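You operate a simulated robot arm through the tools that you are given. There is no shell and no other tool. Be economical: measure what you need, move in short steps, check, and stop when the job is done.

You run a simulated robot arm. Do the job below in one go: nothing can be reset, and whatever is moved stays where it is left.

## Task
Put things in order on the window end of the marble counter. At the end: the purple bag clip stands on top of the rimmed teal cup; the round green brush stands where the silver bowl stood; the silver bowl stands where the grey olives can stood; the grey olives can stands where the purple bag clip stood; whatever was shut is shut again. Leave all else as you found it, and nothing knocked over.

It is judged by the outcome, as a careful person would: the job done as asked, and still so three seconds after it is handed in. It fails if anything else is knocked over, pushed out of place, dropped, spilled or broken.

## Robot
A 7-joint arm with a two-finger parallel gripper, fixed in place. Base frame: the origin is at the foot of the arm, x ahead of it, y to its left, z up; the work surface is at about z = 0. Units: mm, degrees, N and s.
With the tool pointing down near the work surface it reaches from about 240 to 620 mm from the base axis. Its first joint turns from -66.0 to 66.0 degrees. Payload 2.6 kg.
Tool frame: the origin (TCP) lies between the finger pads and is the grasp point; the fingertips stand 30 mm ahead of it; z points along the fingers, y is the line along which they close. Largest opening 94 mm; finger width 28, thickness 10; the body of the gripper, 50 by 96 mm, starts 55 mm behind the TCP.
Orientation is told as [roll, pitch, yaw] about the base's x, y, z axes, in that order, counted from this pose: with the fingers straight down and closing along the base's y, the tool's x points along the base's -x, its y along +y and its z along -z.

## Interface
- The arm moves only by the tool apply_moves. Its argument "plan" is a list of rows, each an object (a shift or turn left out is 0, a gripper value left out holds the last) with "hand": the gripper command, from -1 (fully open) to 1 (shut), values between in proportion; "slide": the shift along the base's x, y, z in mm, a list of three; "rot": the turn, a rotation vector about the base's x, y, z in degrees, a list of three. In form: [{"hand": hand, "slide": [x, y, z], "rot": [wx, wy, wz]}, ...]. A call has 1 to 20 rows; each row shifts and turns the commanded pose from where the row before left it. A row lasts 0.2 s, in which the tool goes at most 50 mm and 8.6 degrees; a call with a longer step from one row to the next is refused whole, and so is a gripper value outside its range. Where a pose cannot be reached the arm comes as near as it can. A force on the tool above 40 N (or 10 N above the force at the start of the call, whichever is more), or a blocked arm, ends the call early, and 0.2 s more pass. The fingers move at their own pace (about 72 mm/s each) and stop on an object; they squeeze with about 21 N. The grip force told is the motor's: it shows also when the fingers shut on nothing. Time passes only in rows, and 0.2 s behind the last, so rows that do not move let the fingers close. It gives the time, the measured TCP pose, the force on the tool (base axes), the opening and the grip force at its end, in the units of the frame above (readings bear some noise), with the torque about the TCP (base axes, N m) and any sound that the robot's microphone picked up, and new pictures: "views" is both (left out), scene, wrist or none.
- Cameras (640 x 400 px; columns grow to the right, rows downward): "scene" is fixed at [28.2, 439.3, 543.1]; the picture's right is [-0.79, -0.61, 0.00], its down [-0.47, 0.60, -0.65] and it looks along [0.40, -0.51, -0.76] (base axes); focal length 345 px, centre (320, 200). "wrist" rides on the gripper at [76, 14, -103] in the tool frame; the picture's right is [-0.18, 0.98, 0.00], its down [-0.75, -0.14, -0.64] and it looks along [-0.63, -0.12, 0.77] (tool axes); focal length 243 px, centre (320, 200). There is no depth. A picture from a camera that has moved, and an enlarged one, comes with that camera's place and axes in the base frame and with its lens.
- enlarge(camera, box): a new picture of the part [left, top, right, bottom] of that camera's present view, enlarged. No time passes.
- sign_off(): hands the job in; it is judged then, once.

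Go step by step. Nothing tells you positions but the pictures and the camera data: compare them with the known pose of the tool, close in by small moves and look again before you grip or let go. The budget is 120 turns and 200 pictures, counting those below and the enlarged ones. Unless the task says otherwise, let go and move clear before handing in, and close with one line.

The tools are called after "Emit:" as a command line: name --argument value ..., lists and objects as JSON in quotes. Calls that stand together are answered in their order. apply_moves: Moves the arm, as the interface text tells. Its arguments: {"type":"object","properties":{"plan":{"type":"array"},"views":{"type":"string","enum":["both","scene","wrist","none"]}},"required":["plan"]} The other tools are called the same way: enlarge (camera, box) takes an enlarged picture of a part of a camera's view; sign_off () hands the job in.

At the start:

```text
time: 0.0
position: [283.9, 310.3, 296.8]
tcp_rot: [0.1, 0.0, 0.0]
contact_force: [0.0, 0.8, 1.4]
ft_torque: [-0.01, -0.01, 0.0]
opening: 94.1
finger_force: 0.0
```

scene: 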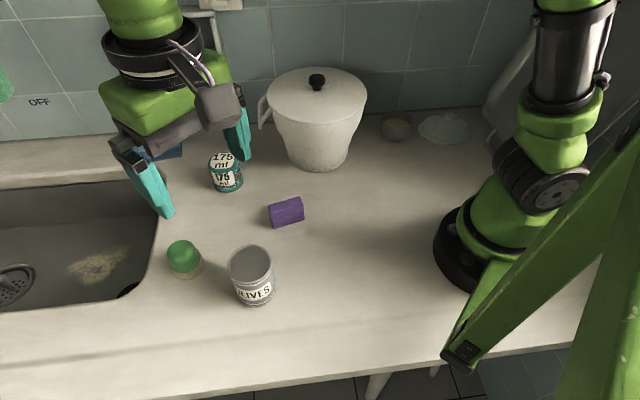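
wrist: 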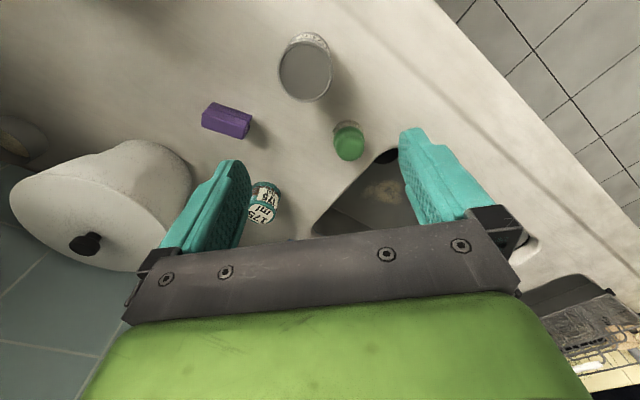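

I see the purple clip, the olives can, the green brush, the teal 175 ml cup and a lidded pot, but I can't pick out the silver bowl yet. I'll look closer.

Emit:
enlarge --camera "scene" --box '[120, 50, 320, 175]'

Emit:
enlarge --camera "scene" --box '[340, 60, 500, 160]'

Emit:
enlarge --camera "scene" --box '[140, 140, 340, 310]'

Emit:
enlarge --camera "wrist" --box '[160, 20, 400, 240]'

```text
3.20 times, centred on (220, 112) of scene
camera zoom: at [28.2, 439.3, 543.1], right [-0.79, -0.61, 0.0], down [-0.47, 0.6, -0.65], along [0.4, -0.51, -0.76], focal length 1105 px, centre (640, 480)
```

zoom: 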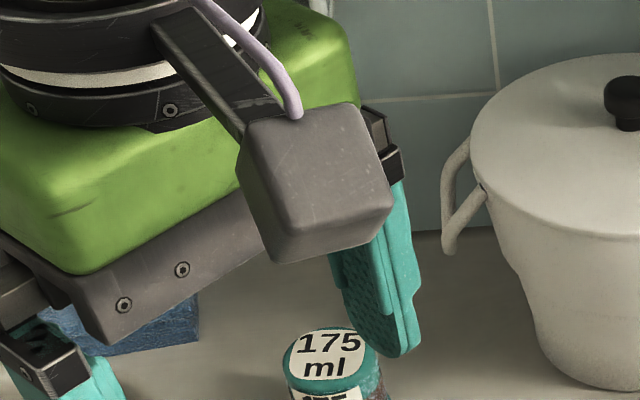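

```text
4.00 times, centred on (420, 110) of scene
camera zoom: at [28.2, 439.3, 543.1], right [-0.79, -0.61, 0.0], down [-0.47, 0.6, -0.65], along [0.4, -0.51, -0.76], focal length 1381 px, centre (-80, 560)
```

zoom: 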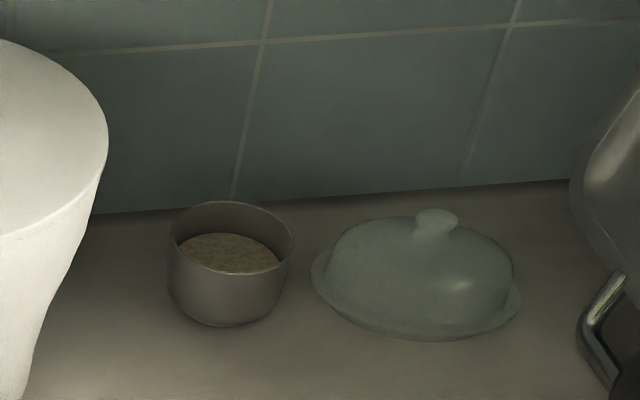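

```text
2.35 times, centred on (240, 225) of scene
camera zoom: at [28.2, 439.3, 543.1], right [-0.79, -0.61, 0.0], down [-0.47, 0.6, -0.65], along [0.4, -0.51, -0.76], focal length 812 px, centre (508, 141)
```

zoom: 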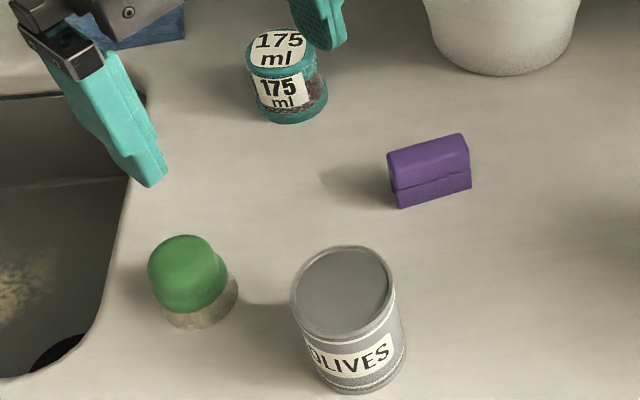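

```text
1.82 times, centred on (280, 130) of wrist
camera zoom: at [207.9, 326.0, 397.5], right [0.18, 0.98, 0.0], down [0.75, -0.14, 0.64], along [0.63, -0.12, -0.77], focal length 441 px, centre (393, 327)
```

zoom: 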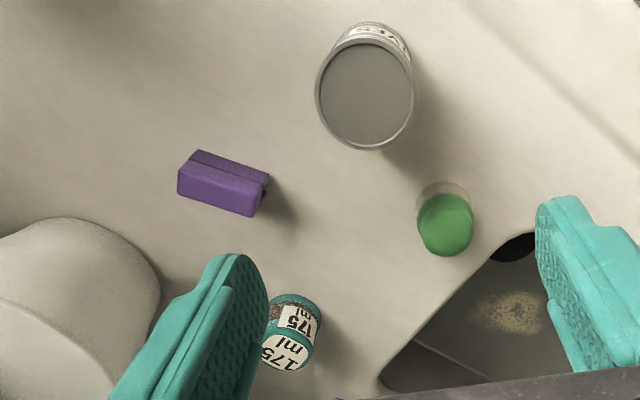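

The small bowl near the wall looks like the silver one (around 294,-208). I'll shift the arm to get an unblocked view of the teal cup and of what is behind it.

Emit:
apply_moves --plan '[{"hand": -1, "slide": [-10, -45, 0]}, {"slide": [-12, -45, 0]}, {"slide": [-12, -40, 0]}, {"slide": [0, -20, 0]}, {}]'

```text
time: 1.2
position: [251.8, 160.8, 295.8]
tcp_rot: [0.1, 0.0, 0.0]
contact_force: [-0.9, -0.3, 0.0]
ft_torque: [-0.02, 0.01, 0.02]
opening: 94.0
finger_force: 0.1
camera wrist: at [174.2, 176.0, 397.4], right [0.18, 0.98, 0.0], down [0.75, -0.14, 0.64], along [0.63, -0.12, -0.77], focal length 243 px, centre (320, 200)
```

scene: 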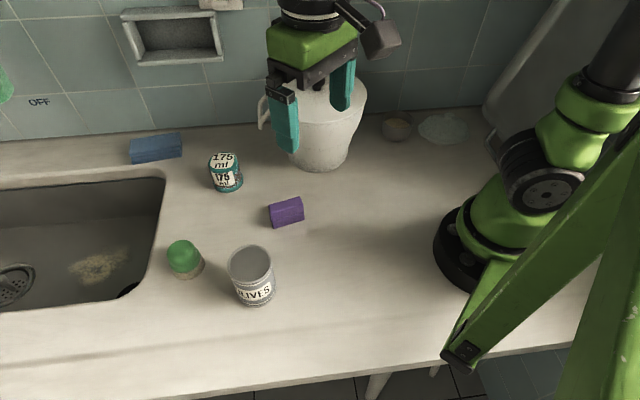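
wrist: 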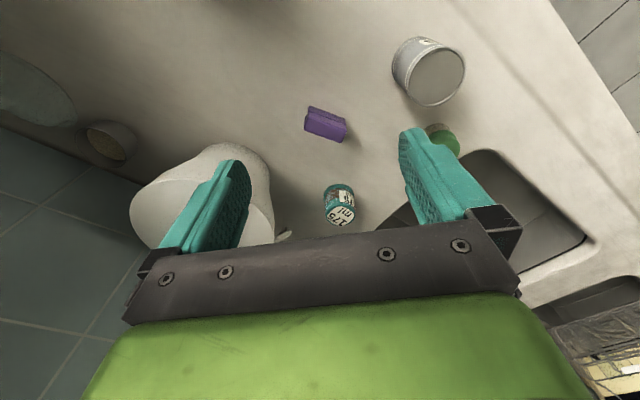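

The blue item is a sponge on the counter, and nothing else was hidden. I'll look closely at the teal item and the bowl.

Emit:
enlarge --camera "scene" --box '[190, 140, 260, 200]'

Emit:
enlarge --camera "wrist" --box '[280, 90, 400, 240]'

Emit:
enlarge --camera "wrist" --box '[60, 100, 180, 175]'

```text
6.67 times, centred on (225, 170) of scene
camera zoom: at [28.2, 439.3, 543.1], right [-0.79, -0.61, 0.0], down [-0.47, 0.6, -0.65], along [0.4, -0.51, -0.76], focal length 2302 px, centre (953, 400)
```

zoom: 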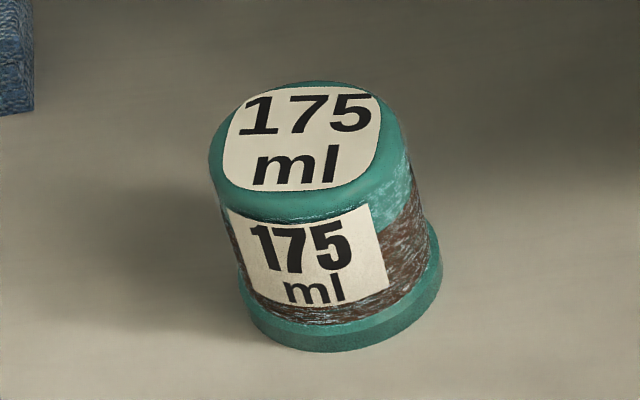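

```text
2.67 times, centred on (340, 165) of wrist
camera zoom: at [174.2, 176.0, 397.4], right [0.18, 0.98, 0.0], down [0.75, -0.14, 0.64], along [0.63, -0.12, -0.77], focal length 647 px, centre (267, 293)
```

zoom: 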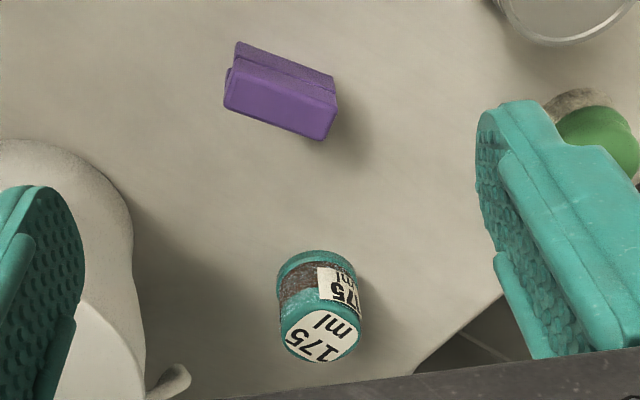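

```text
5.33 times, centred on (120, 138) of wrist
camera zoom: at [174.2, 176.0, 397.4], right [0.18, 0.98, 0.0], down [0.75, -0.14, 0.64], along [0.63, -0.12, -0.77], focal length 1294 px, centre (1387, 533)
```

zoom: 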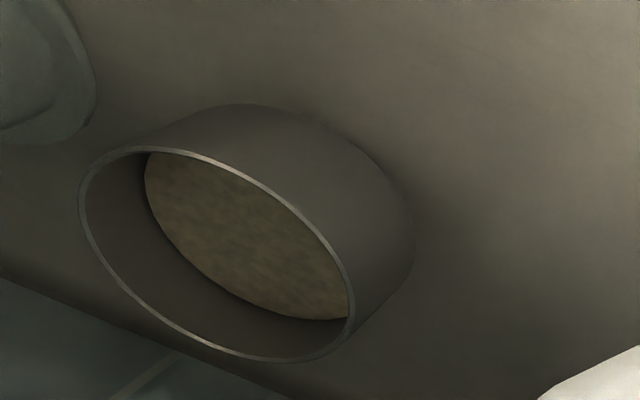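

The teal cup is an upturned 175 ml measure at about (503,155), with its top at z ≈ 60. The clip is at about (331,153) with its long side at roughly 58° from x. I'll do the clip first and hover over it turned to match.

Emit:
apply_moves --plan '[{"slide": [10, -1, -15], "rot": [0, 0, 7.25]}, {"slide": [10, -1, -15], "rot": [0, 0, 7.25]}, {"slide": [10, -1, -15], "rot": [0, 0, 7.25]}, {"slide": [10, -1, -15], "rot": [0, 0, 7.25]}, {"slide": [10, -1, -15], "rot": [0, 0, 7.25]}, {"slide": [10, -1, -15], "rot": [0, 0, 7.25]}, {"slide": [10, -1, -15], "rot": [0, 0, 7.25]}, {"slide": [9, -1, -15], "rot": [0, 0, 7.25]}, {}]'

```text
time: 3.2
position: [330.2, 152.7, 175.3]
tcp_rot: [0.0, 0.0, 58.1]
contact_force: [0.0, -0.4, -0.5]
ft_torque: [-0.02, -0.03, -0.03]
opening: 94.1
finger_force: 0.0
camera wrist: at [276.6, 96.4, 276.8], right [-0.74, 0.68, 0.0], down [0.52, 0.57, 0.64], along [0.43, 0.47, -0.77], focal length 243 px, centre (320, 200)
```

scene: 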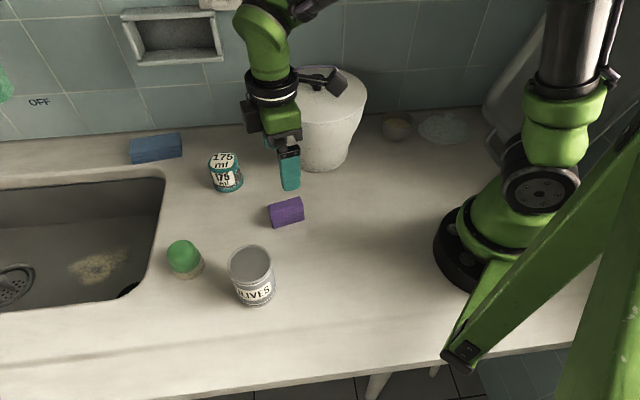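
wrist: 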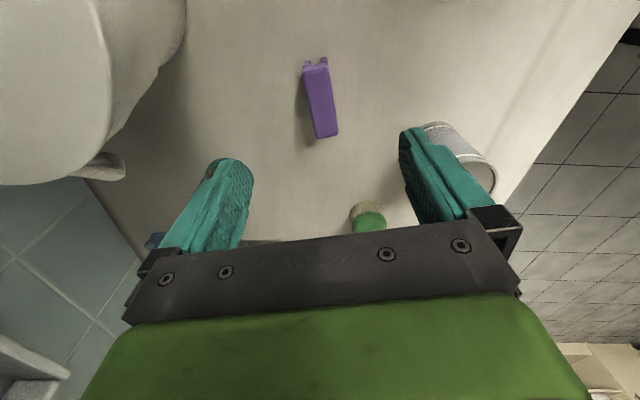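

The clip lies below, between the fingers. I'll enlarge it to measure its middle and its turn.

Emit:
enlarge --camera "wrist" --box '[260, 40, 380, 150]'

Emit:
enlarge --camera "scene" --box '[250, 180, 330, 240]'

```text
3.64 times, centred on (320, 95) of wrist
camera zoom: at [276.6, 96.4, 276.8], right [-0.74, 0.68, 0.0], down [0.52, 0.57, 0.64], along [0.43, 0.47, -0.77], focal length 882 px, centre (320, 582)
```

zoom: 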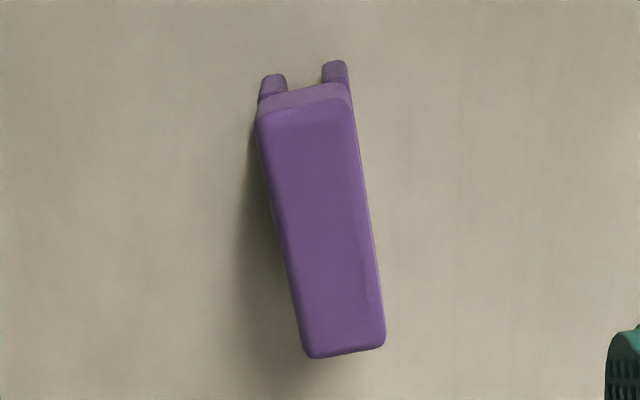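

```text
6.67 times, centred on (290, 210) of scene
camera zoom: at [28.2, 439.3, 543.1], right [-0.79, -0.61, 0.0], down [-0.47, 0.6, -0.65], along [0.4, -0.51, -0.76], focal length 2302 px, centre (520, 133)
```

zoom: 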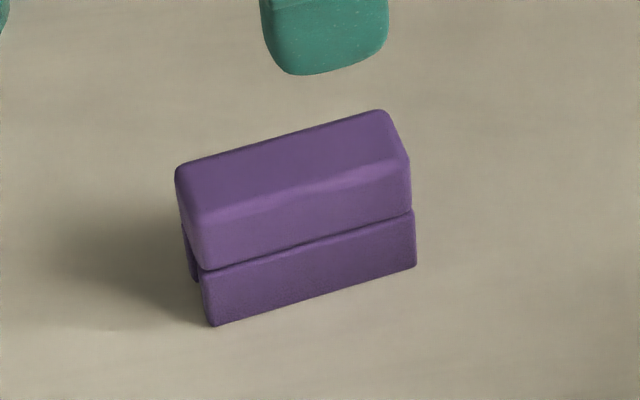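

The clip's middle is at about (329,155), it is about 45 mm tall, and the turn matches. I'll lower to grip its upper half.

Emit:
apply_moves --plan '[{"slide": [-1, 2, -30]}, {"slide": [0, 0, -30]}, {"slide": [0, 0, -30]}, {"slide": [0, 0, -25]}, {"slide": [0, 0, -15]}, {}]'

```text
time: 4.6
position: [328.0, 154.4, 45.1]
tcp_rot: [0.0, 0.0, 58.0]
contact_force: [0.7, 0.3, 0.1]
ft_torque: [0.01, 0.02, 0.02]
opening: 94.1
finger_force: 0.0
camera wrist: at [275.7, 98.8, 147.5], right [-0.74, 0.68, 0.0], down [0.52, 0.56, 0.64], along [0.43, 0.47, -0.77], focal length 243 px, centre (320, 200)
```

scene: 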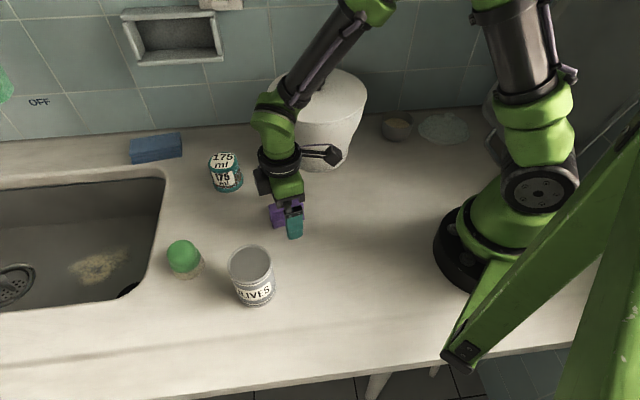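
wrist: 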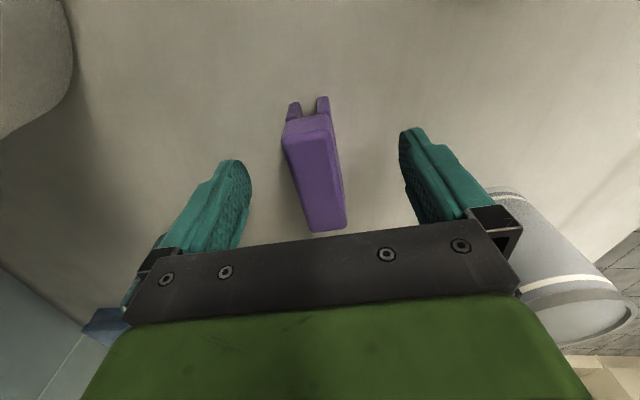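

Centred on the clip. I'll lower slightly and close.

Emit:
apply_moves --plan '[{"slide": [0, 0, -7]}, {}, {"hand": 1}, {}, {}, {}, {}]' --views "wrist"

```text
time: 6.2
position: [329.4, 154.1, 38.7]
tcp_rot: [-0.1, 0.0, 58.0]
contact_force: [-0.2, 0.1, -0.6]
ft_torque: [-0.03, 0.03, -0.06]
opening: 27.4
finger_force: 21.2
camera wrist: at [275.7, 98.7, 140.6], right [-0.74, 0.68, 0.0], down [0.52, 0.56, 0.64], along [0.43, 0.47, -0.77], focal length 243 px, centre (320, 200)
```

wrist: 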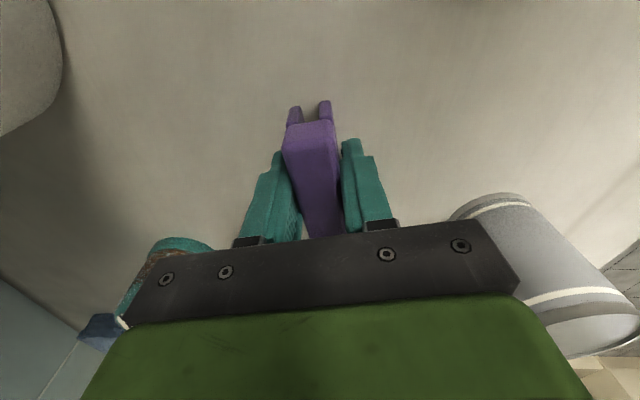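

The clip is held (27 mm). I'll lift it and carry it above the cup.

Emit:
apply_moves --plan '[{"slide": [0, 0, 20]}, {"slide": [0, 0, 35]}, {"slide": [0, 0, 35]}, {"slide": [0, 0, 30]}, {"slide": [30, 0, 0]}, {"slide": [35, 0, 0]}, {"slide": [35, 0, 0]}, {"slide": [35, 0, 0]}, {"slide": [25, 0, 0]}, {"slide": [14, 1, 0]}, {}]'

```text
time: 8.6
position: [502.2, 155.2, 158.4]
tcp_rot: [0.0, 0.0, 58.0]
contact_force: [0.2, -1.0, 1.0]
ft_torque: [0.0, -0.01, -0.01]
opening: 27.6
finger_force: 20.9
camera wrist: at [450.0, 99.6, 259.9], right [-0.74, 0.68, 0.0], down [0.52, 0.56, 0.64], along [0.43, 0.47, -0.77], focal length 243 px, centre (320, 200)
```

scene: 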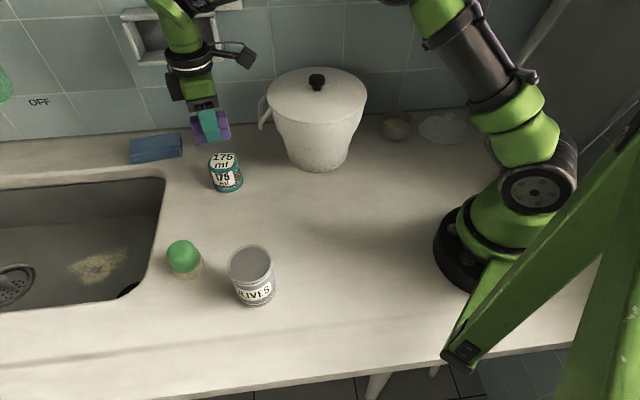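
wrist: 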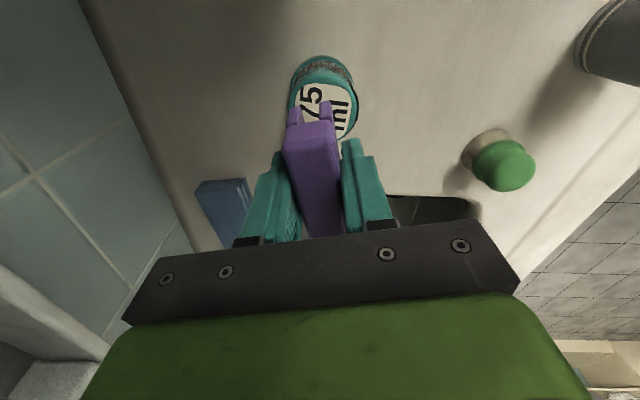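

The clip hangs above the cup. I'll check the alignment before lowering.

Emit:
enlarge --camera "wrist" --box '[260, 40, 390, 150]'

Emit:
enlarge --camera "scene" --box '[170, 90, 280, 200]'

```text
3.64 times, centred on (325, 95) of wrist
camera zoom: at [450.0, 99.6, 259.9], right [-0.74, 0.68, 0.0], down [0.52, 0.56, 0.64], along [0.43, 0.47, -0.77], focal length 882 px, centre (302, 582)
```

zoom: 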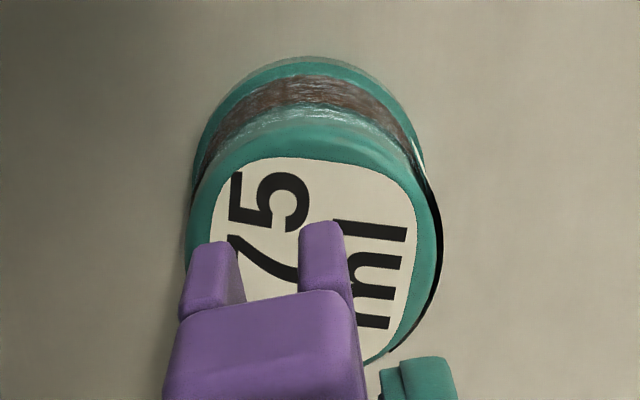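

```text
3.64 times, centred on (225, 145) of scene
camera zoom: at [28.2, 439.3, 543.1], right [-0.79, -0.61, 0.0], down [-0.47, 0.6, -0.65], along [0.4, -0.51, -0.76], focal length 1256 px, centre (666, 400)
```

zoom: 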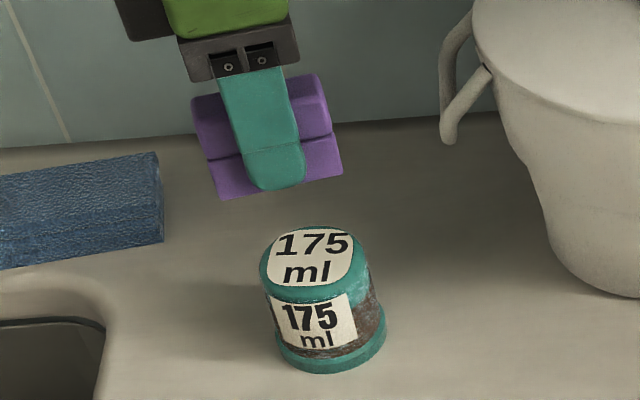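

The cup's axis comes out near (497,154.5), so I'll shift back 5 mm and lower in small steps.

Emit:
apply_moves --plan '[{"slide": [-5, -1, -10]}, {"slide": [0, 0, -20]}, {"slide": [0, 0, -15]}, {"slide": [0, 0, -6]}, {}]'

Emit:
enlarge --camera "scene" --box '[180, 110, 270, 200]'

```text
time: 9.8
position: [496.2, 153.9, 107.4]
tcp_rot: [0.1, 0.0, 58.0]
contact_force: [0.0, -0.2, 0.1]
ft_torque: [-0.01, 0.0, 0.03]
opening: 27.5
finger_force: 21.3
camera wrist: at [443.9, 99.2, 209.0], right [-0.74, 0.68, 0.0], down [0.52, 0.56, 0.64], along [0.43, 0.47, -0.77], focal length 243 px, centre (320, 200)
```

scene: 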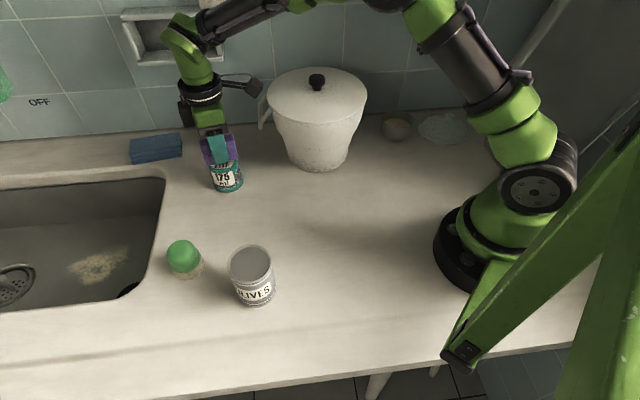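
wrist: 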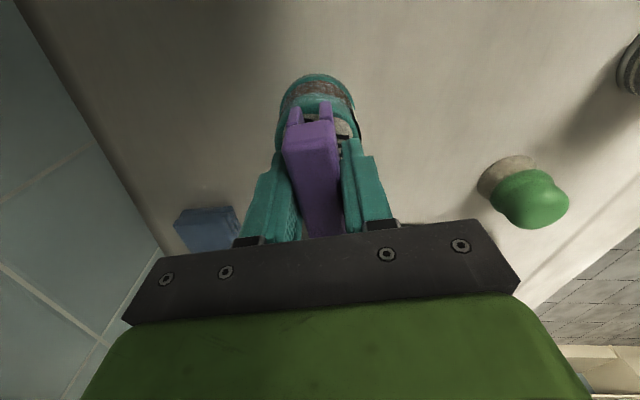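

```text
4.44 times, centred on (225, 155) of scene
camera zoom: at [28.2, 439.3, 543.1], right [-0.79, -0.61, 0.0], down [-0.47, 0.6, -0.65], along [0.4, -0.51, -0.76], focal length 1534 px, centre (742, 400)
```

zoom: 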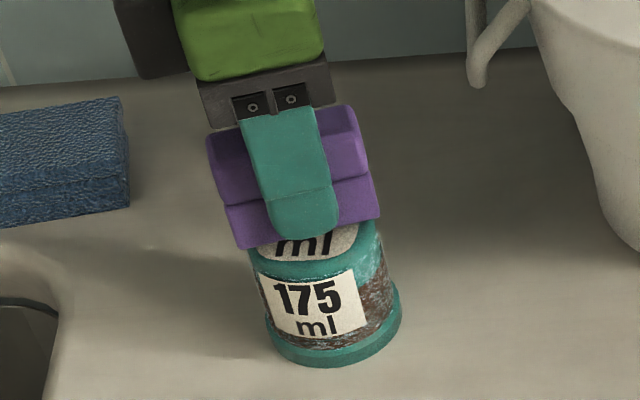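

The clip is well centred, with a small gap left. I'll step down gently until the force shows contact.

Emit:
apply_moves --plan '[{"slide": [0, 0, -2]}, {"slide": [0, 0, -2]}, {"slide": [0, 0, -2]}, {}]' --views "none"

Emit:
apply_moves --plan '[{"slide": [0, 0, -1.5]}, {"slide": [0, 0, -1]}, {}]' --views "none"

```text
time: 10.8
position: [497.9, 155.3, 101.1]
tcp_rot: [0.1, 0.0, 58.0]
contact_force: [1.3, -0.2, -1.2]
ft_torque: [-0.01, -0.01, 0.0]
opening: 27.8
finger_force: 20.9
```

```text
time: 11.6
position: [497.9, 155.2, 100.9]
tcp_rot: [-0.1, -0.1, 58.0]
contact_force: [-2.9, -0.5, 15.2]
ft_torque: [-0.15, 0.13, -0.01]
opening: 27.3
finger_force: 21.3
```

Contact was felt at z ≈ 100.5. I'll ease off a touch and look before releasing.

Emit:
apply_moves --plan '[{"slide": [0, 0, 1]}, {}]' --views "scene"

Emit:
enlarge --camera "scene" --box '[180, 110, 270, 200]'

```text
time: 12.2
position: [497.9, 155.6, 100.8]
tcp_rot: [-0.1, -0.1, 58.0]
contact_force: [2.7, 1.1, 11.0]
ft_torque: [0.09, -0.1, 0.0]
opening: 27.4
finger_force: 20.7
```

scene: 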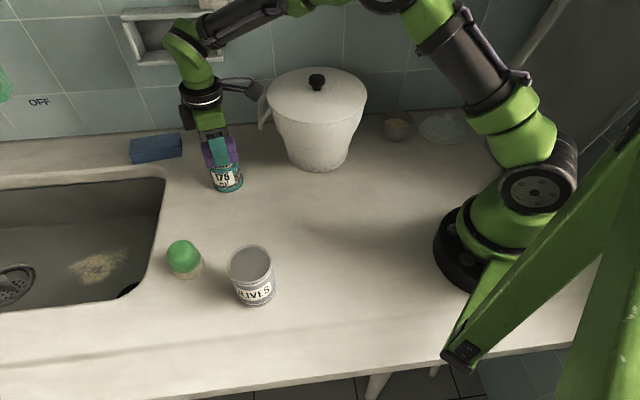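

```text
4.44 times, centred on (225, 155) of scene
camera zoom: at [28.2, 439.3, 543.2], right [-0.79, -0.61, 0.0], down [-0.47, 0.6, -0.65], along [0.4, -0.51, -0.76], focal length 1534 px, centre (742, 400)
```

zoom: 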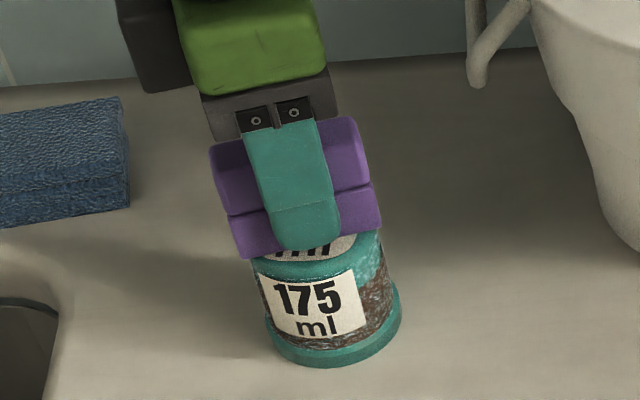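

The clip rests on the cup top. I'll release it and rise straight up.

Emit:
apply_moves --plan '[{"slide": [0, 0, 0.5]}, {"hand": -1}, {}, {}, {}, {"slide": [0, 0, 15]}, {"slide": [0, 0, 30]}, {"slide": [0, 0, 40]}, {"slide": [0, 0, 40]}, {}]'

Emit:
enlarge --camera "scene" --box '[180, 110, 270, 200]'

```text
time: 14.4
position: [497.4, 154.9, 226.2]
tcp_rot: [0.1, 0.0, 58.0]
contact_force: [-0.3, 0.5, 1.2]
ft_torque: [-0.03, -0.04, 0.02]
opening: 94.2
finger_force: 0.1
camera wrist: at [444.4, 99.2, 328.0], right [-0.74, 0.68, 0.0], down [0.52, 0.56, 0.64], along [0.43, 0.47, -0.77], focal length 243 px, centre (320, 200)
```

scene: 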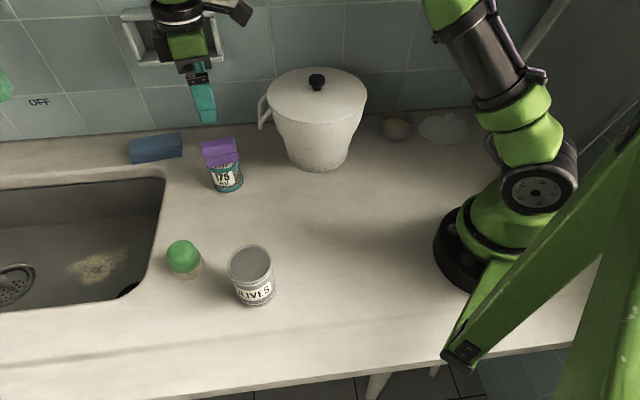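
wrist: 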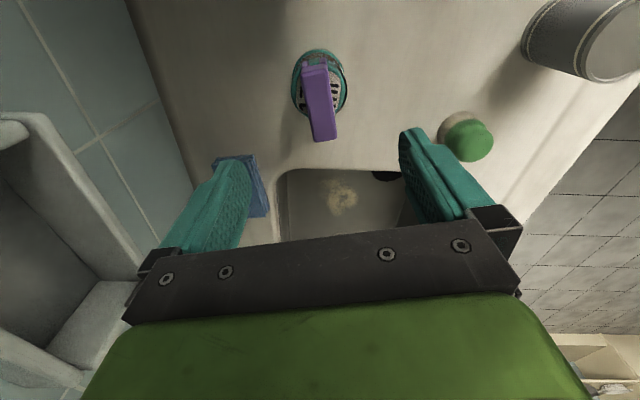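

```text
4.44 times, centred on (225, 155) of scene
camera zoom: at [28.2, 439.3, 543.1], right [-0.79, -0.61, 0.0], down [-0.47, 0.6, -0.65], along [0.4, -0.51, -0.76], focal length 1534 px, centre (742, 400)
```

zoom: 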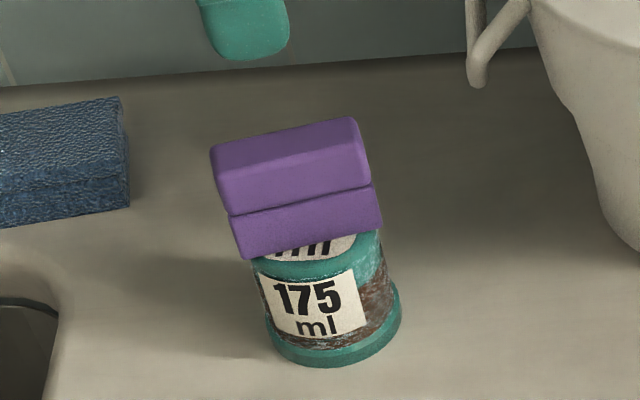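

The clip stands squarely on the cup. Next is the olives can; I'll hover above it at about (278,297).

Emit:
apply_moves --plan '[{"slide": [-31, 20, 0]}, {"slide": [-31, 20, 0]}, {"slide": [-31, 20, 0]}, {"slide": [-31, 20, 0]}, {"slide": [-31, 20, 0]}, {"slide": [-31, 21, 0]}, {"slide": [-31, 21, 0]}, {}]'

Emit:
enlarge --camera "wrist" --box '[240, 20, 400, 240]'

```text
time: 16.2
position: [279.7, 296.4, 226.3]
tcp_rot: [0.1, 0.0, 58.0]
contact_force: [1.4, -0.1, -0.7]
ft_torque: [0.0, 0.03, -0.03]
opening: 94.1
finger_force: 0.1
camera wrist: at [227.2, 241.1, 327.0], right [-0.74, 0.68, 0.0], down [0.52, 0.56, 0.64], along [0.43, 0.47, -0.77], focal length 243 px, centre (320, 200)
```

scene: 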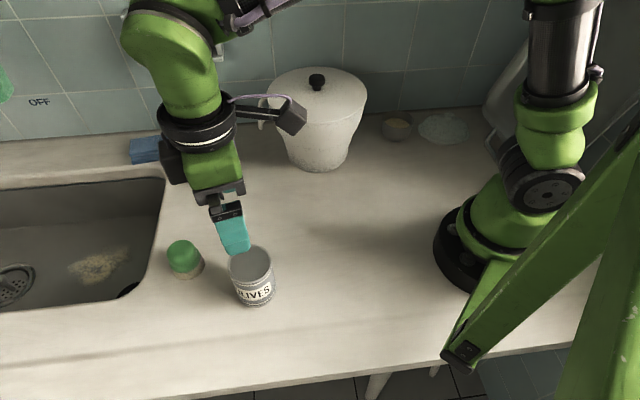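
wrist: 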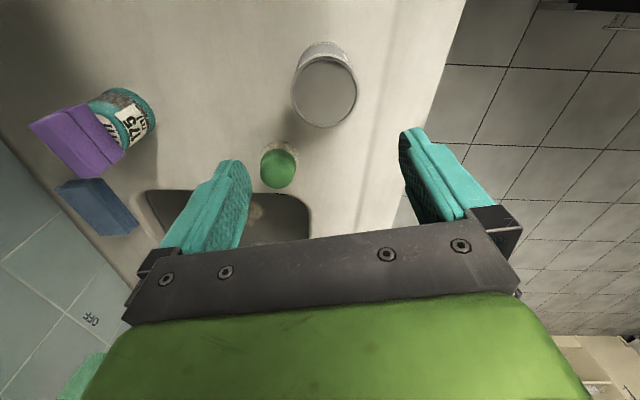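

```text
1.82 times, centred on (320, 130) of wrist
camera zoom: at [227.2, 241.1, 327.0], right [-0.74, 0.68, 0.0], down [0.52, 0.56, 0.64], along [0.43, 0.47, -0.77], focal length 441 px, centre (320, 327)
```

zoom: 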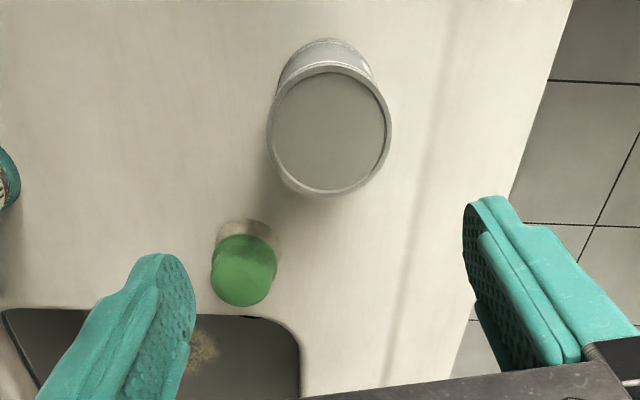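

The wrist view puts the can's axis at about (270,296), about 65 mm wide and 82 mm tall. I'll align and lower to just above it.

Emit:
apply_moves --plan '[{"slide": [-9.5, -0.5, -30]}, {"slide": [0, 0, -40]}, {"slide": [0, 0, -26]}, {}]'

Emit:
enlarge --camera "wrist" --box '[200, 60, 460, 240]'

```text
time: 17.2
position: [271.0, 296.8, 129.4]
tcp_rot: [0.0, 0.1, 58.0]
contact_force: [0.5, -0.4, 0.3]
ft_torque: [0.0, -0.05, 0.02]
opening: 94.0
finger_force: 0.0
camera wrist: at [217.5, 239.8, 231.2], right [-0.74, 0.68, 0.0], down [0.52, 0.56, 0.64], along [0.43, 0.47, -0.77], focal length 243 px, centre (320, 200)
```

scene: 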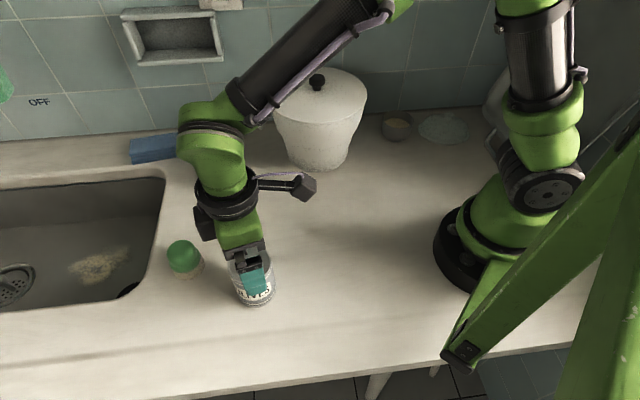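
wrist: 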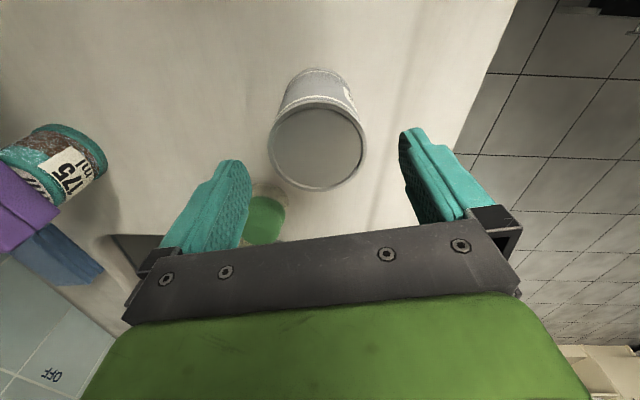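

```text
2.22 times, centred on (330, 150) of wrist
camera zoom: at [217.5, 239.8, 231.2], right [-0.74, 0.68, 0.0], down [0.52, 0.56, 0.64], along [0.43, 0.47, -0.77], focal length 539 px, centre (298, 311)
```

zoom: 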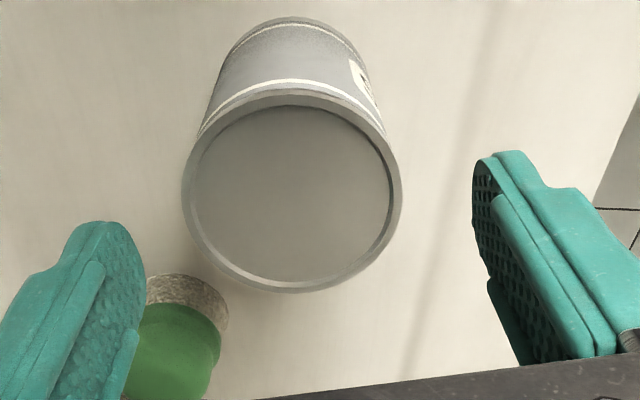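

Centred within 2 mm. I'll lower around the can and grip it.

Emit:
apply_moves --plan '[{"slide": [-0.5, -1.5, -25]}, {"slide": [0, 0, -30]}, {"slide": [0, 0, -29]}, {}, {"hand": 1}, {}, {}, {}]'

```text
time: 19.0
position: [269.8, 294.8, 45.7]
tcp_rot: [0.1, 0.1, 58.0]
contact_force: [0.3, -0.2, -0.3]
ft_torque: [0.0, 0.0, 0.03]
opening: 64.6
finger_force: 20.8
camera wrist: at [216.7, 238.9, 147.0], right [-0.74, 0.68, 0.0], down [0.52, 0.56, 0.64], along [0.43, 0.47, -0.77], focal length 243 px, centre (320, 200)
```

scene: 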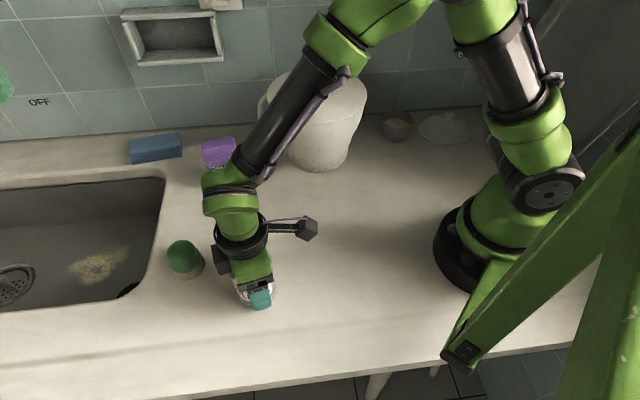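
wrist: 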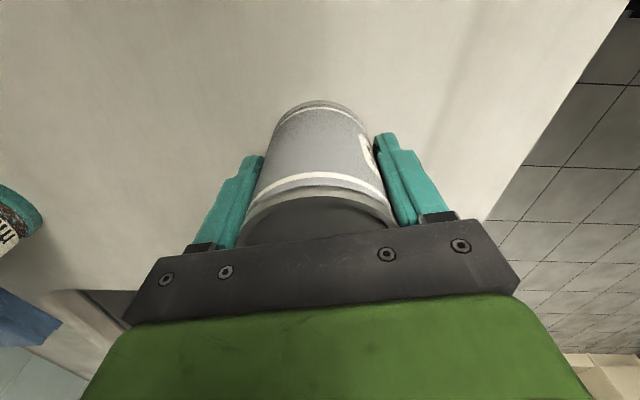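

The can is held (64.6 mm). I'll lift it and carry it to the clip's old spot at (329,154.5).

Emit:
apply_moves --plan '[{"slide": [0, 0, 15]}, {"slide": [0, 0, 25]}, {"slide": [0, 0, 20]}, {"slide": [10, -23, 0]}, {"slide": [12, -29, 0]}, {"slide": [12, -29, 0]}, {"slide": [12, -29, 0]}, {"slide": [8, -20, 0]}, {"slide": [4.5, -10.5, 0]}, {}, {"slide": [0, 0, -20]}, {"slide": [0, 0, -20]}, {"slide": [0, 0, -12]}, {"slide": [0, 0, -4]}, {}]'

```text
time: 22.2
position: [329.2, 153.1, 49.3]
tcp_rot: [-0.1, 0.0, 58.1]
contact_force: [0.1, -0.3, -3.4]
ft_torque: [0.0, 0.0, -0.01]
opening: 64.7
finger_force: 21.1
camera wrist: at [275.9, 98.1, 151.3], right [-0.74, 0.68, 0.0], down [0.52, 0.56, 0.64], along [0.43, 0.47, -0.77], focal length 243 px, centre (320, 200)
```

scene: 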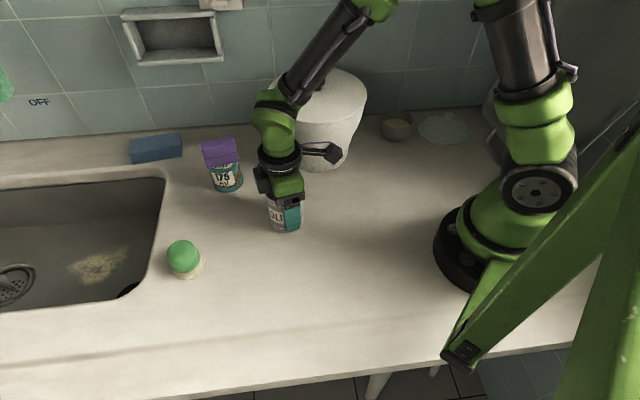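
wrist: 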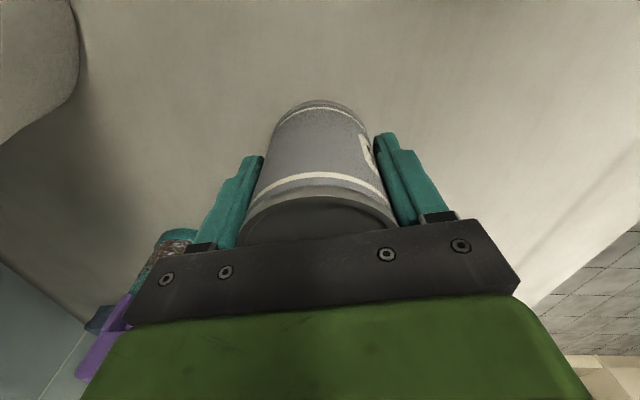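

The can is over the clip's old spot with a few mm left to go. I'll set it down.

Emit:
apply_moves --plan '[{"slide": [0, 0.5, -2]}, {"slide": [0, 0, -1]}, {}]' --views "none"

Emit:
apply_moves --plan '[{"slide": [0, 0, -1]}, {}]' --views "none"

```text
time: 23.0
position: [328.9, 154.2, 46.6]
tcp_rot: [0.0, 0.1, 58.0]
contact_force: [0.0, 0.1, -3.6]
ft_torque: [-0.01, -0.01, -0.02]
opening: 65.0
finger_force: 21.3
```

```text
time: 23.6
position: [329.9, 155.5, 45.1]
tcp_rot: [-0.1, 0.0, 58.0]
contact_force: [-0.3, 0.5, -2.9]
ft_torque: [0.0, 0.0, -0.01]
opening: 64.4
finger_force: 21.2
```

Emit:
apply_moves --plan '[{"slide": [0, 0, -0.7]}, {}]' --views "none"

```text
time: 24.2
position: [329.6, 154.5, 45.0]
tcp_rot: [-0.1, 0.0, 58.0]
contact_force: [-0.7, 0.8, 0.5]
ft_torque: [-0.05, 0.08, 0.05]
opening: 64.7
finger_force: 21.2
```

The can's weight is now on the counter. I'll release, rise, and look.

Emit:
apply_moves --plan '[{"hand": -1}, {}, {}, {"slide": [0, 0, 25]}, {"slide": [0, 0, 40]}, {"slide": [0, 0, 45]}, {"slide": [0, 0, 45]}, {"slide": [0, 0, 40]}, {}]'

```text
time: 26.2
position: [328.8, 154.5, 240.6]
tcp_rot: [0.0, 0.0, 58.1]
contact_force: [-0.1, -0.2, -0.1]
ft_torque: [0.02, 0.03, 0.01]
opening: 93.8
finger_force: 0.1
camera wrist: at [276.5, 97.7, 342.7], right [-0.74, 0.68, 0.0], down [0.52, 0.56, 0.64], along [0.43, 0.47, -0.77], focal length 243 px, centre (320, 200)
```

scene: 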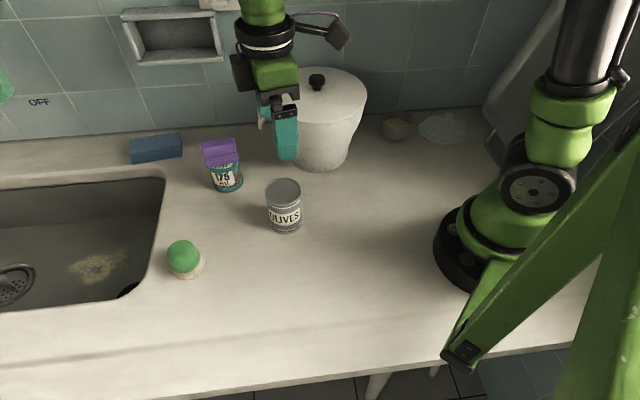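
wrist: 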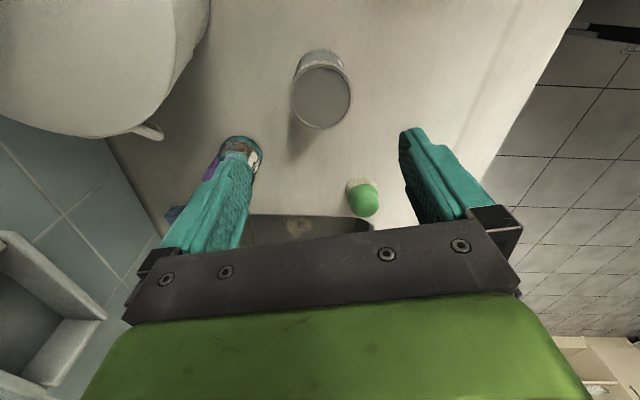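

The can stands on the clip's old spot. Now I'll go around the pot, staying high, to hover over the silver bowl.

Emit:
apply_moves --plan '[{"slide": [-16, -36, 10], "rot": [0, 0, -1.4]}, {"slide": [-16, -36, 10], "rot": [0, 0, -1.4]}, {"slide": [-16, -36, 10], "rot": [0, 0, -1.4]}, {"slide": [-16, -36, 10], "rot": [0, 0, -1.4]}, {"slide": [-16, -36, 10], "rot": [0, 0, -1.4]}, {"slide": [8, -36, 0], "rot": [0, 0, -1.4]}, {"slide": [8, -36, -10], "rot": [0, 0, -1.4]}, {"slide": [8, -36, -10], "rot": [0, 0, -1.4]}, {"slide": [8, -36, -10], "rot": [0, 0, -1.4]}, {"slide": [8, -36, -10], "rot": [0, 0, -1.4]}, {}]'

```text
time: 28.6
position: [290.0, -206.2, 248.9]
tcp_rot: [0.1, -0.1, 44.0]
contact_force: [0.6, 0.3, 0.2]
ft_torque: [0.03, 0.0, 0.01]
opening: 93.8
finger_force: 0.1
camera wrist: at [224.4, -248.1, 351.2], right [-0.55, 0.84, 0.0], down [0.64, 0.42, 0.64], along [0.54, 0.35, -0.77], focal length 243 px, centre (320, 200)
```

scene: 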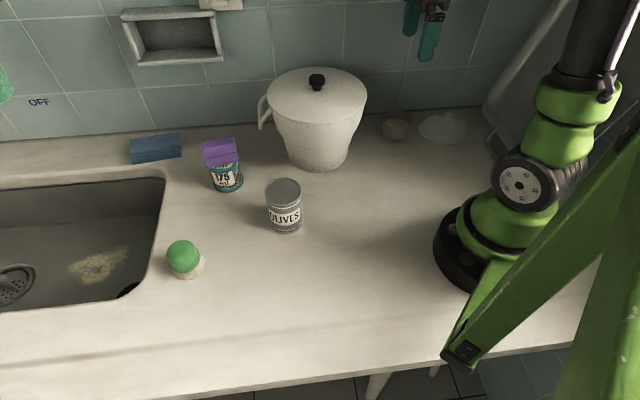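
wrist: 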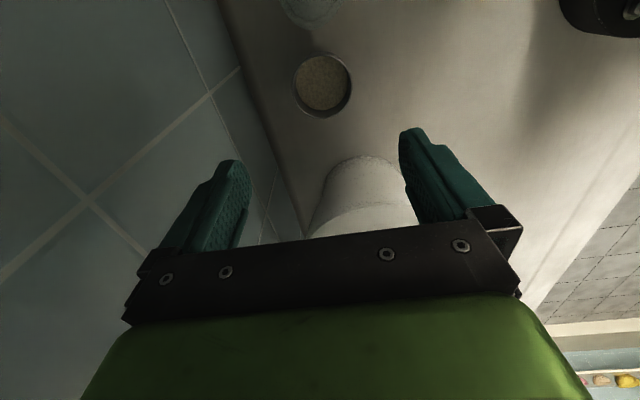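

The bowl is in view, with the wall about 100 mm from its axis. I'll measure it.

Emit:
enlarge --camera "wrist" --box '[260, 0, 400, 140]'

```text
2.86 times, centred on (330, 70) of wrist
camera zoom: at [224.4, -248.1, 351.2], right [-0.55, 0.84, 0.0], down [0.64, 0.42, 0.64], along [0.54, 0.35, -0.77], focal length 693 px, centre (291, 571)
```

zoom: 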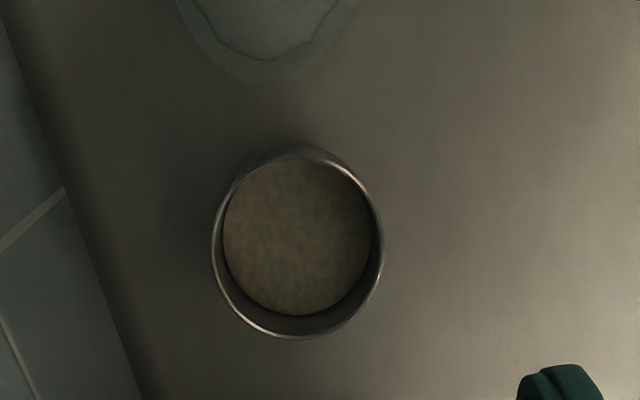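

The bowl's rim centre is at about (292,-202), 72 mm across and about 45 mm tall. I'll lower to just above it and check.

Emit:
apply_moves --plan '[{"slide": [2, 4, -40]}, {"slide": [0, 0, -45]}, {"slide": [0, 0, -45]}, {"slide": [0, 0, -28]}, {}]'

Emit:
enlarge --camera "wrist" --box '[200, 60, 460, 240]'

```text
time: 29.8
position: [293.0, -201.9, 89.7]
tcp_rot: [0.0, 0.0, 44.0]
contact_force: [-1.3, -0.9, 0.3]
ft_torque: [0.0, -0.02, 0.02]
opening: 93.8
finger_force: 0.0
camera wrist: at [226.4, -243.0, 192.1], right [-0.55, 0.84, 0.0], down [0.64, 0.42, 0.64], along [0.54, 0.35, -0.77], focal length 243 px, centre (320, 200)
```

scene: 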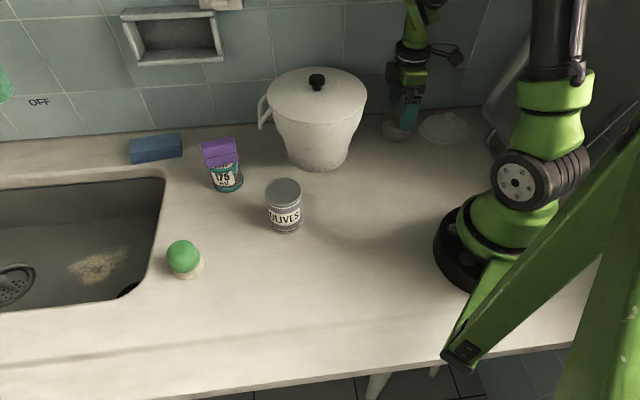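
wrist: 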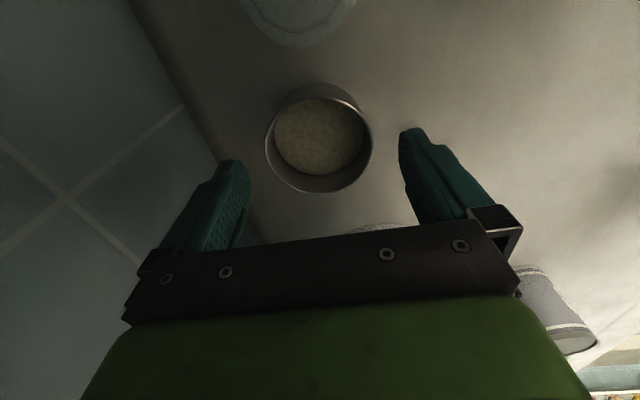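

```text
2.22 times, centred on (330, 150) of wrist
camera zoom: at [226.4, -243.0, 192.1], right [-0.55, 0.84, 0.0], down [0.64, 0.42, 0.64], along [0.54, 0.35, -0.77], focal length 539 px, centre (298, 311)
```

zoom: 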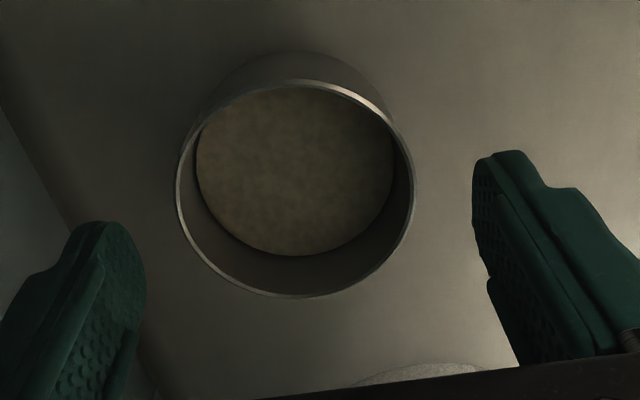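

Nearly centred (the bowl is at about (290.5,-203)). I'll lower and grip below the rim.

Emit:
apply_moves --plan '[{"slide": [-2.5, -1, -20]}, {"slide": [0, 0, -20]}, {"slide": [0, 0, -11]}, {}, {"hand": 1}, {}, {}, {}]'

```text
time: 31.6
position: [289.1, -202.7, 41.2]
tcp_rot: [0.0, 0.0, 43.9]
contact_force: [-0.2, 0.5, 0.4]
ft_torque: [-0.02, -0.01, 0.0]
opening: 70.8
finger_force: 21.0
camera wrist: at [223.3, -244.0, 142.3], right [-0.55, 0.83, 0.0], down [0.64, 0.42, 0.64], along [0.54, 0.35, -0.77], focal length 243 px, centre (320, 200)
```

scene: 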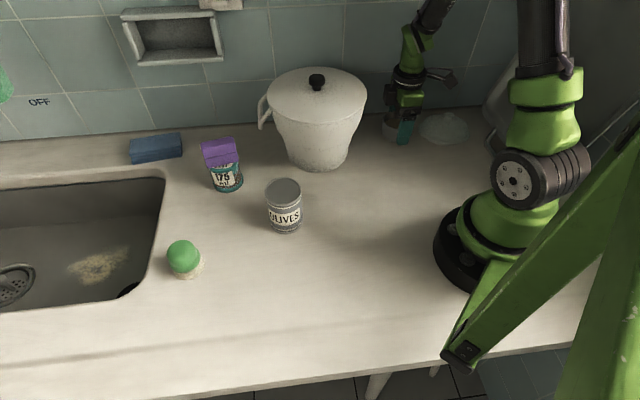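
wrist: 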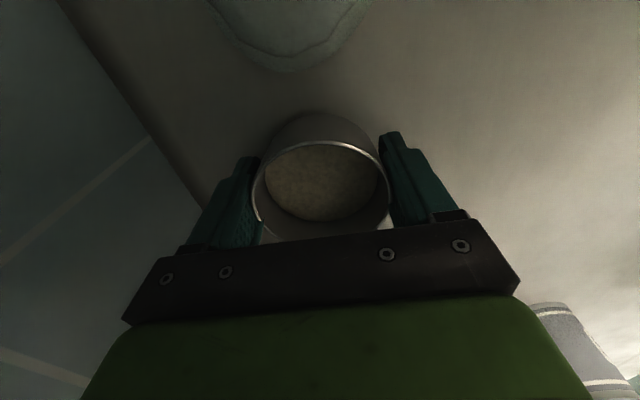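

The bowl is held (70.8 mm). I'll lift it gently and check that it stays level.

Emit:
apply_moves --plan '[{"slide": [0, 0, 3]}, {"slide": [0, 0, 6]}, {"slide": [0, 0, 10]}, {"slide": [0, 0, 10]}, {"slide": [0, 0, 10]}, {}]' --views "wrist"

```text
time: 33.0
position: [288.9, -201.6, 79.4]
tcp_rot: [-0.1, 0.0, 44.0]
contact_force: [-0.2, 0.0, -1.5]
ft_torque: [0.01, -0.01, -0.01]
opening: 71.0
finger_force: 20.8
camera wrist: at [223.7, -244.0, 181.7], right [-0.55, 0.83, 0.0], down [0.64, 0.42, 0.64], along [0.54, 0.35, -0.77], focal length 243 px, centre (320, 200)
```

wrist: 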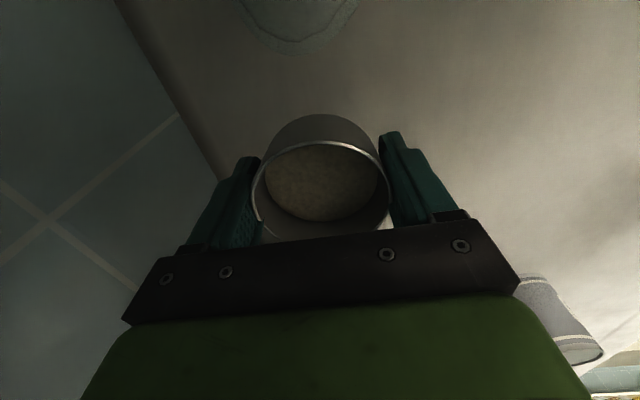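

It hangs level and secure. I'll raise it clear of the pot, then travel across smoothly.

Emit:
apply_moves --plan '[{"slide": [0, 0, 12]}, {"slide": [0, 0, 20]}, {"slide": [0, 0, 25]}, {"slide": [0, 0, 25]}, {"slide": [0, 0, 25]}, {"slide": [-2, 5, 25]}, {"slide": [-3, 10, 25]}, {"slide": [-4, 15, 20]}, {"slide": [-4, 20, 12]}, {"slide": [-4, 25, 6]}, {"slide": [-4, 25, 0]}, {"slide": [-3, 25, 0]}, {"slide": [-2, 25, 0]}, {"slide": [0, 25, 0]}, {"slide": [0, 25, 0]}, {"slide": [0, 20, 0]}, {"slide": [0, 10, 0]}, {}]'

```text
time: 36.8
position: [263.5, 28.0, 275.5]
tcp_rot: [0.0, 0.0, 44.0]
contact_force: [0.4, -0.5, -2.4]
ft_torque: [0.0, 0.02, -0.03]
opening: 70.8
finger_force: 21.1
camera wrist: at [197.2, -13.6, 377.0], right [-0.55, 0.84, 0.0], down [0.64, 0.42, 0.64], along [0.54, 0.35, -0.77], focal length 243 px, centre (320, 200)
```

scene: 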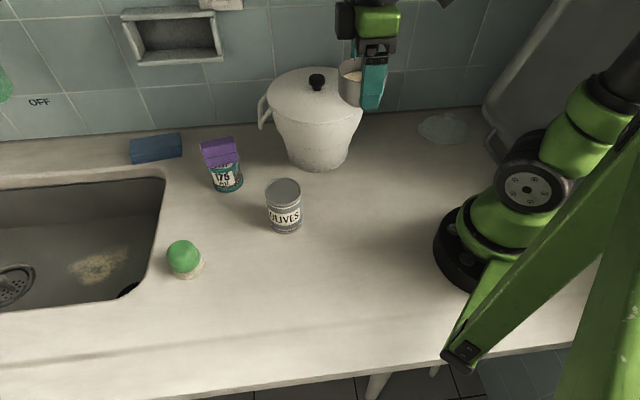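
wrist: 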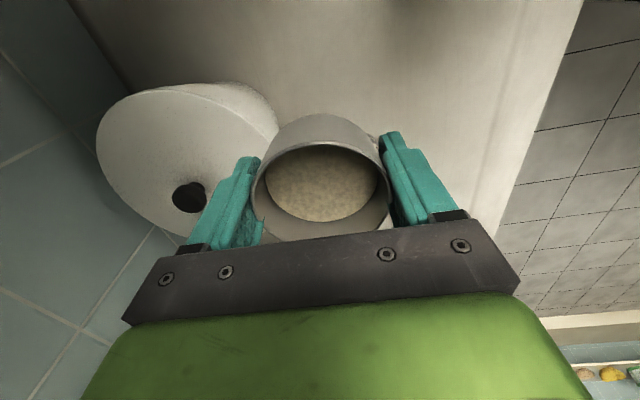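

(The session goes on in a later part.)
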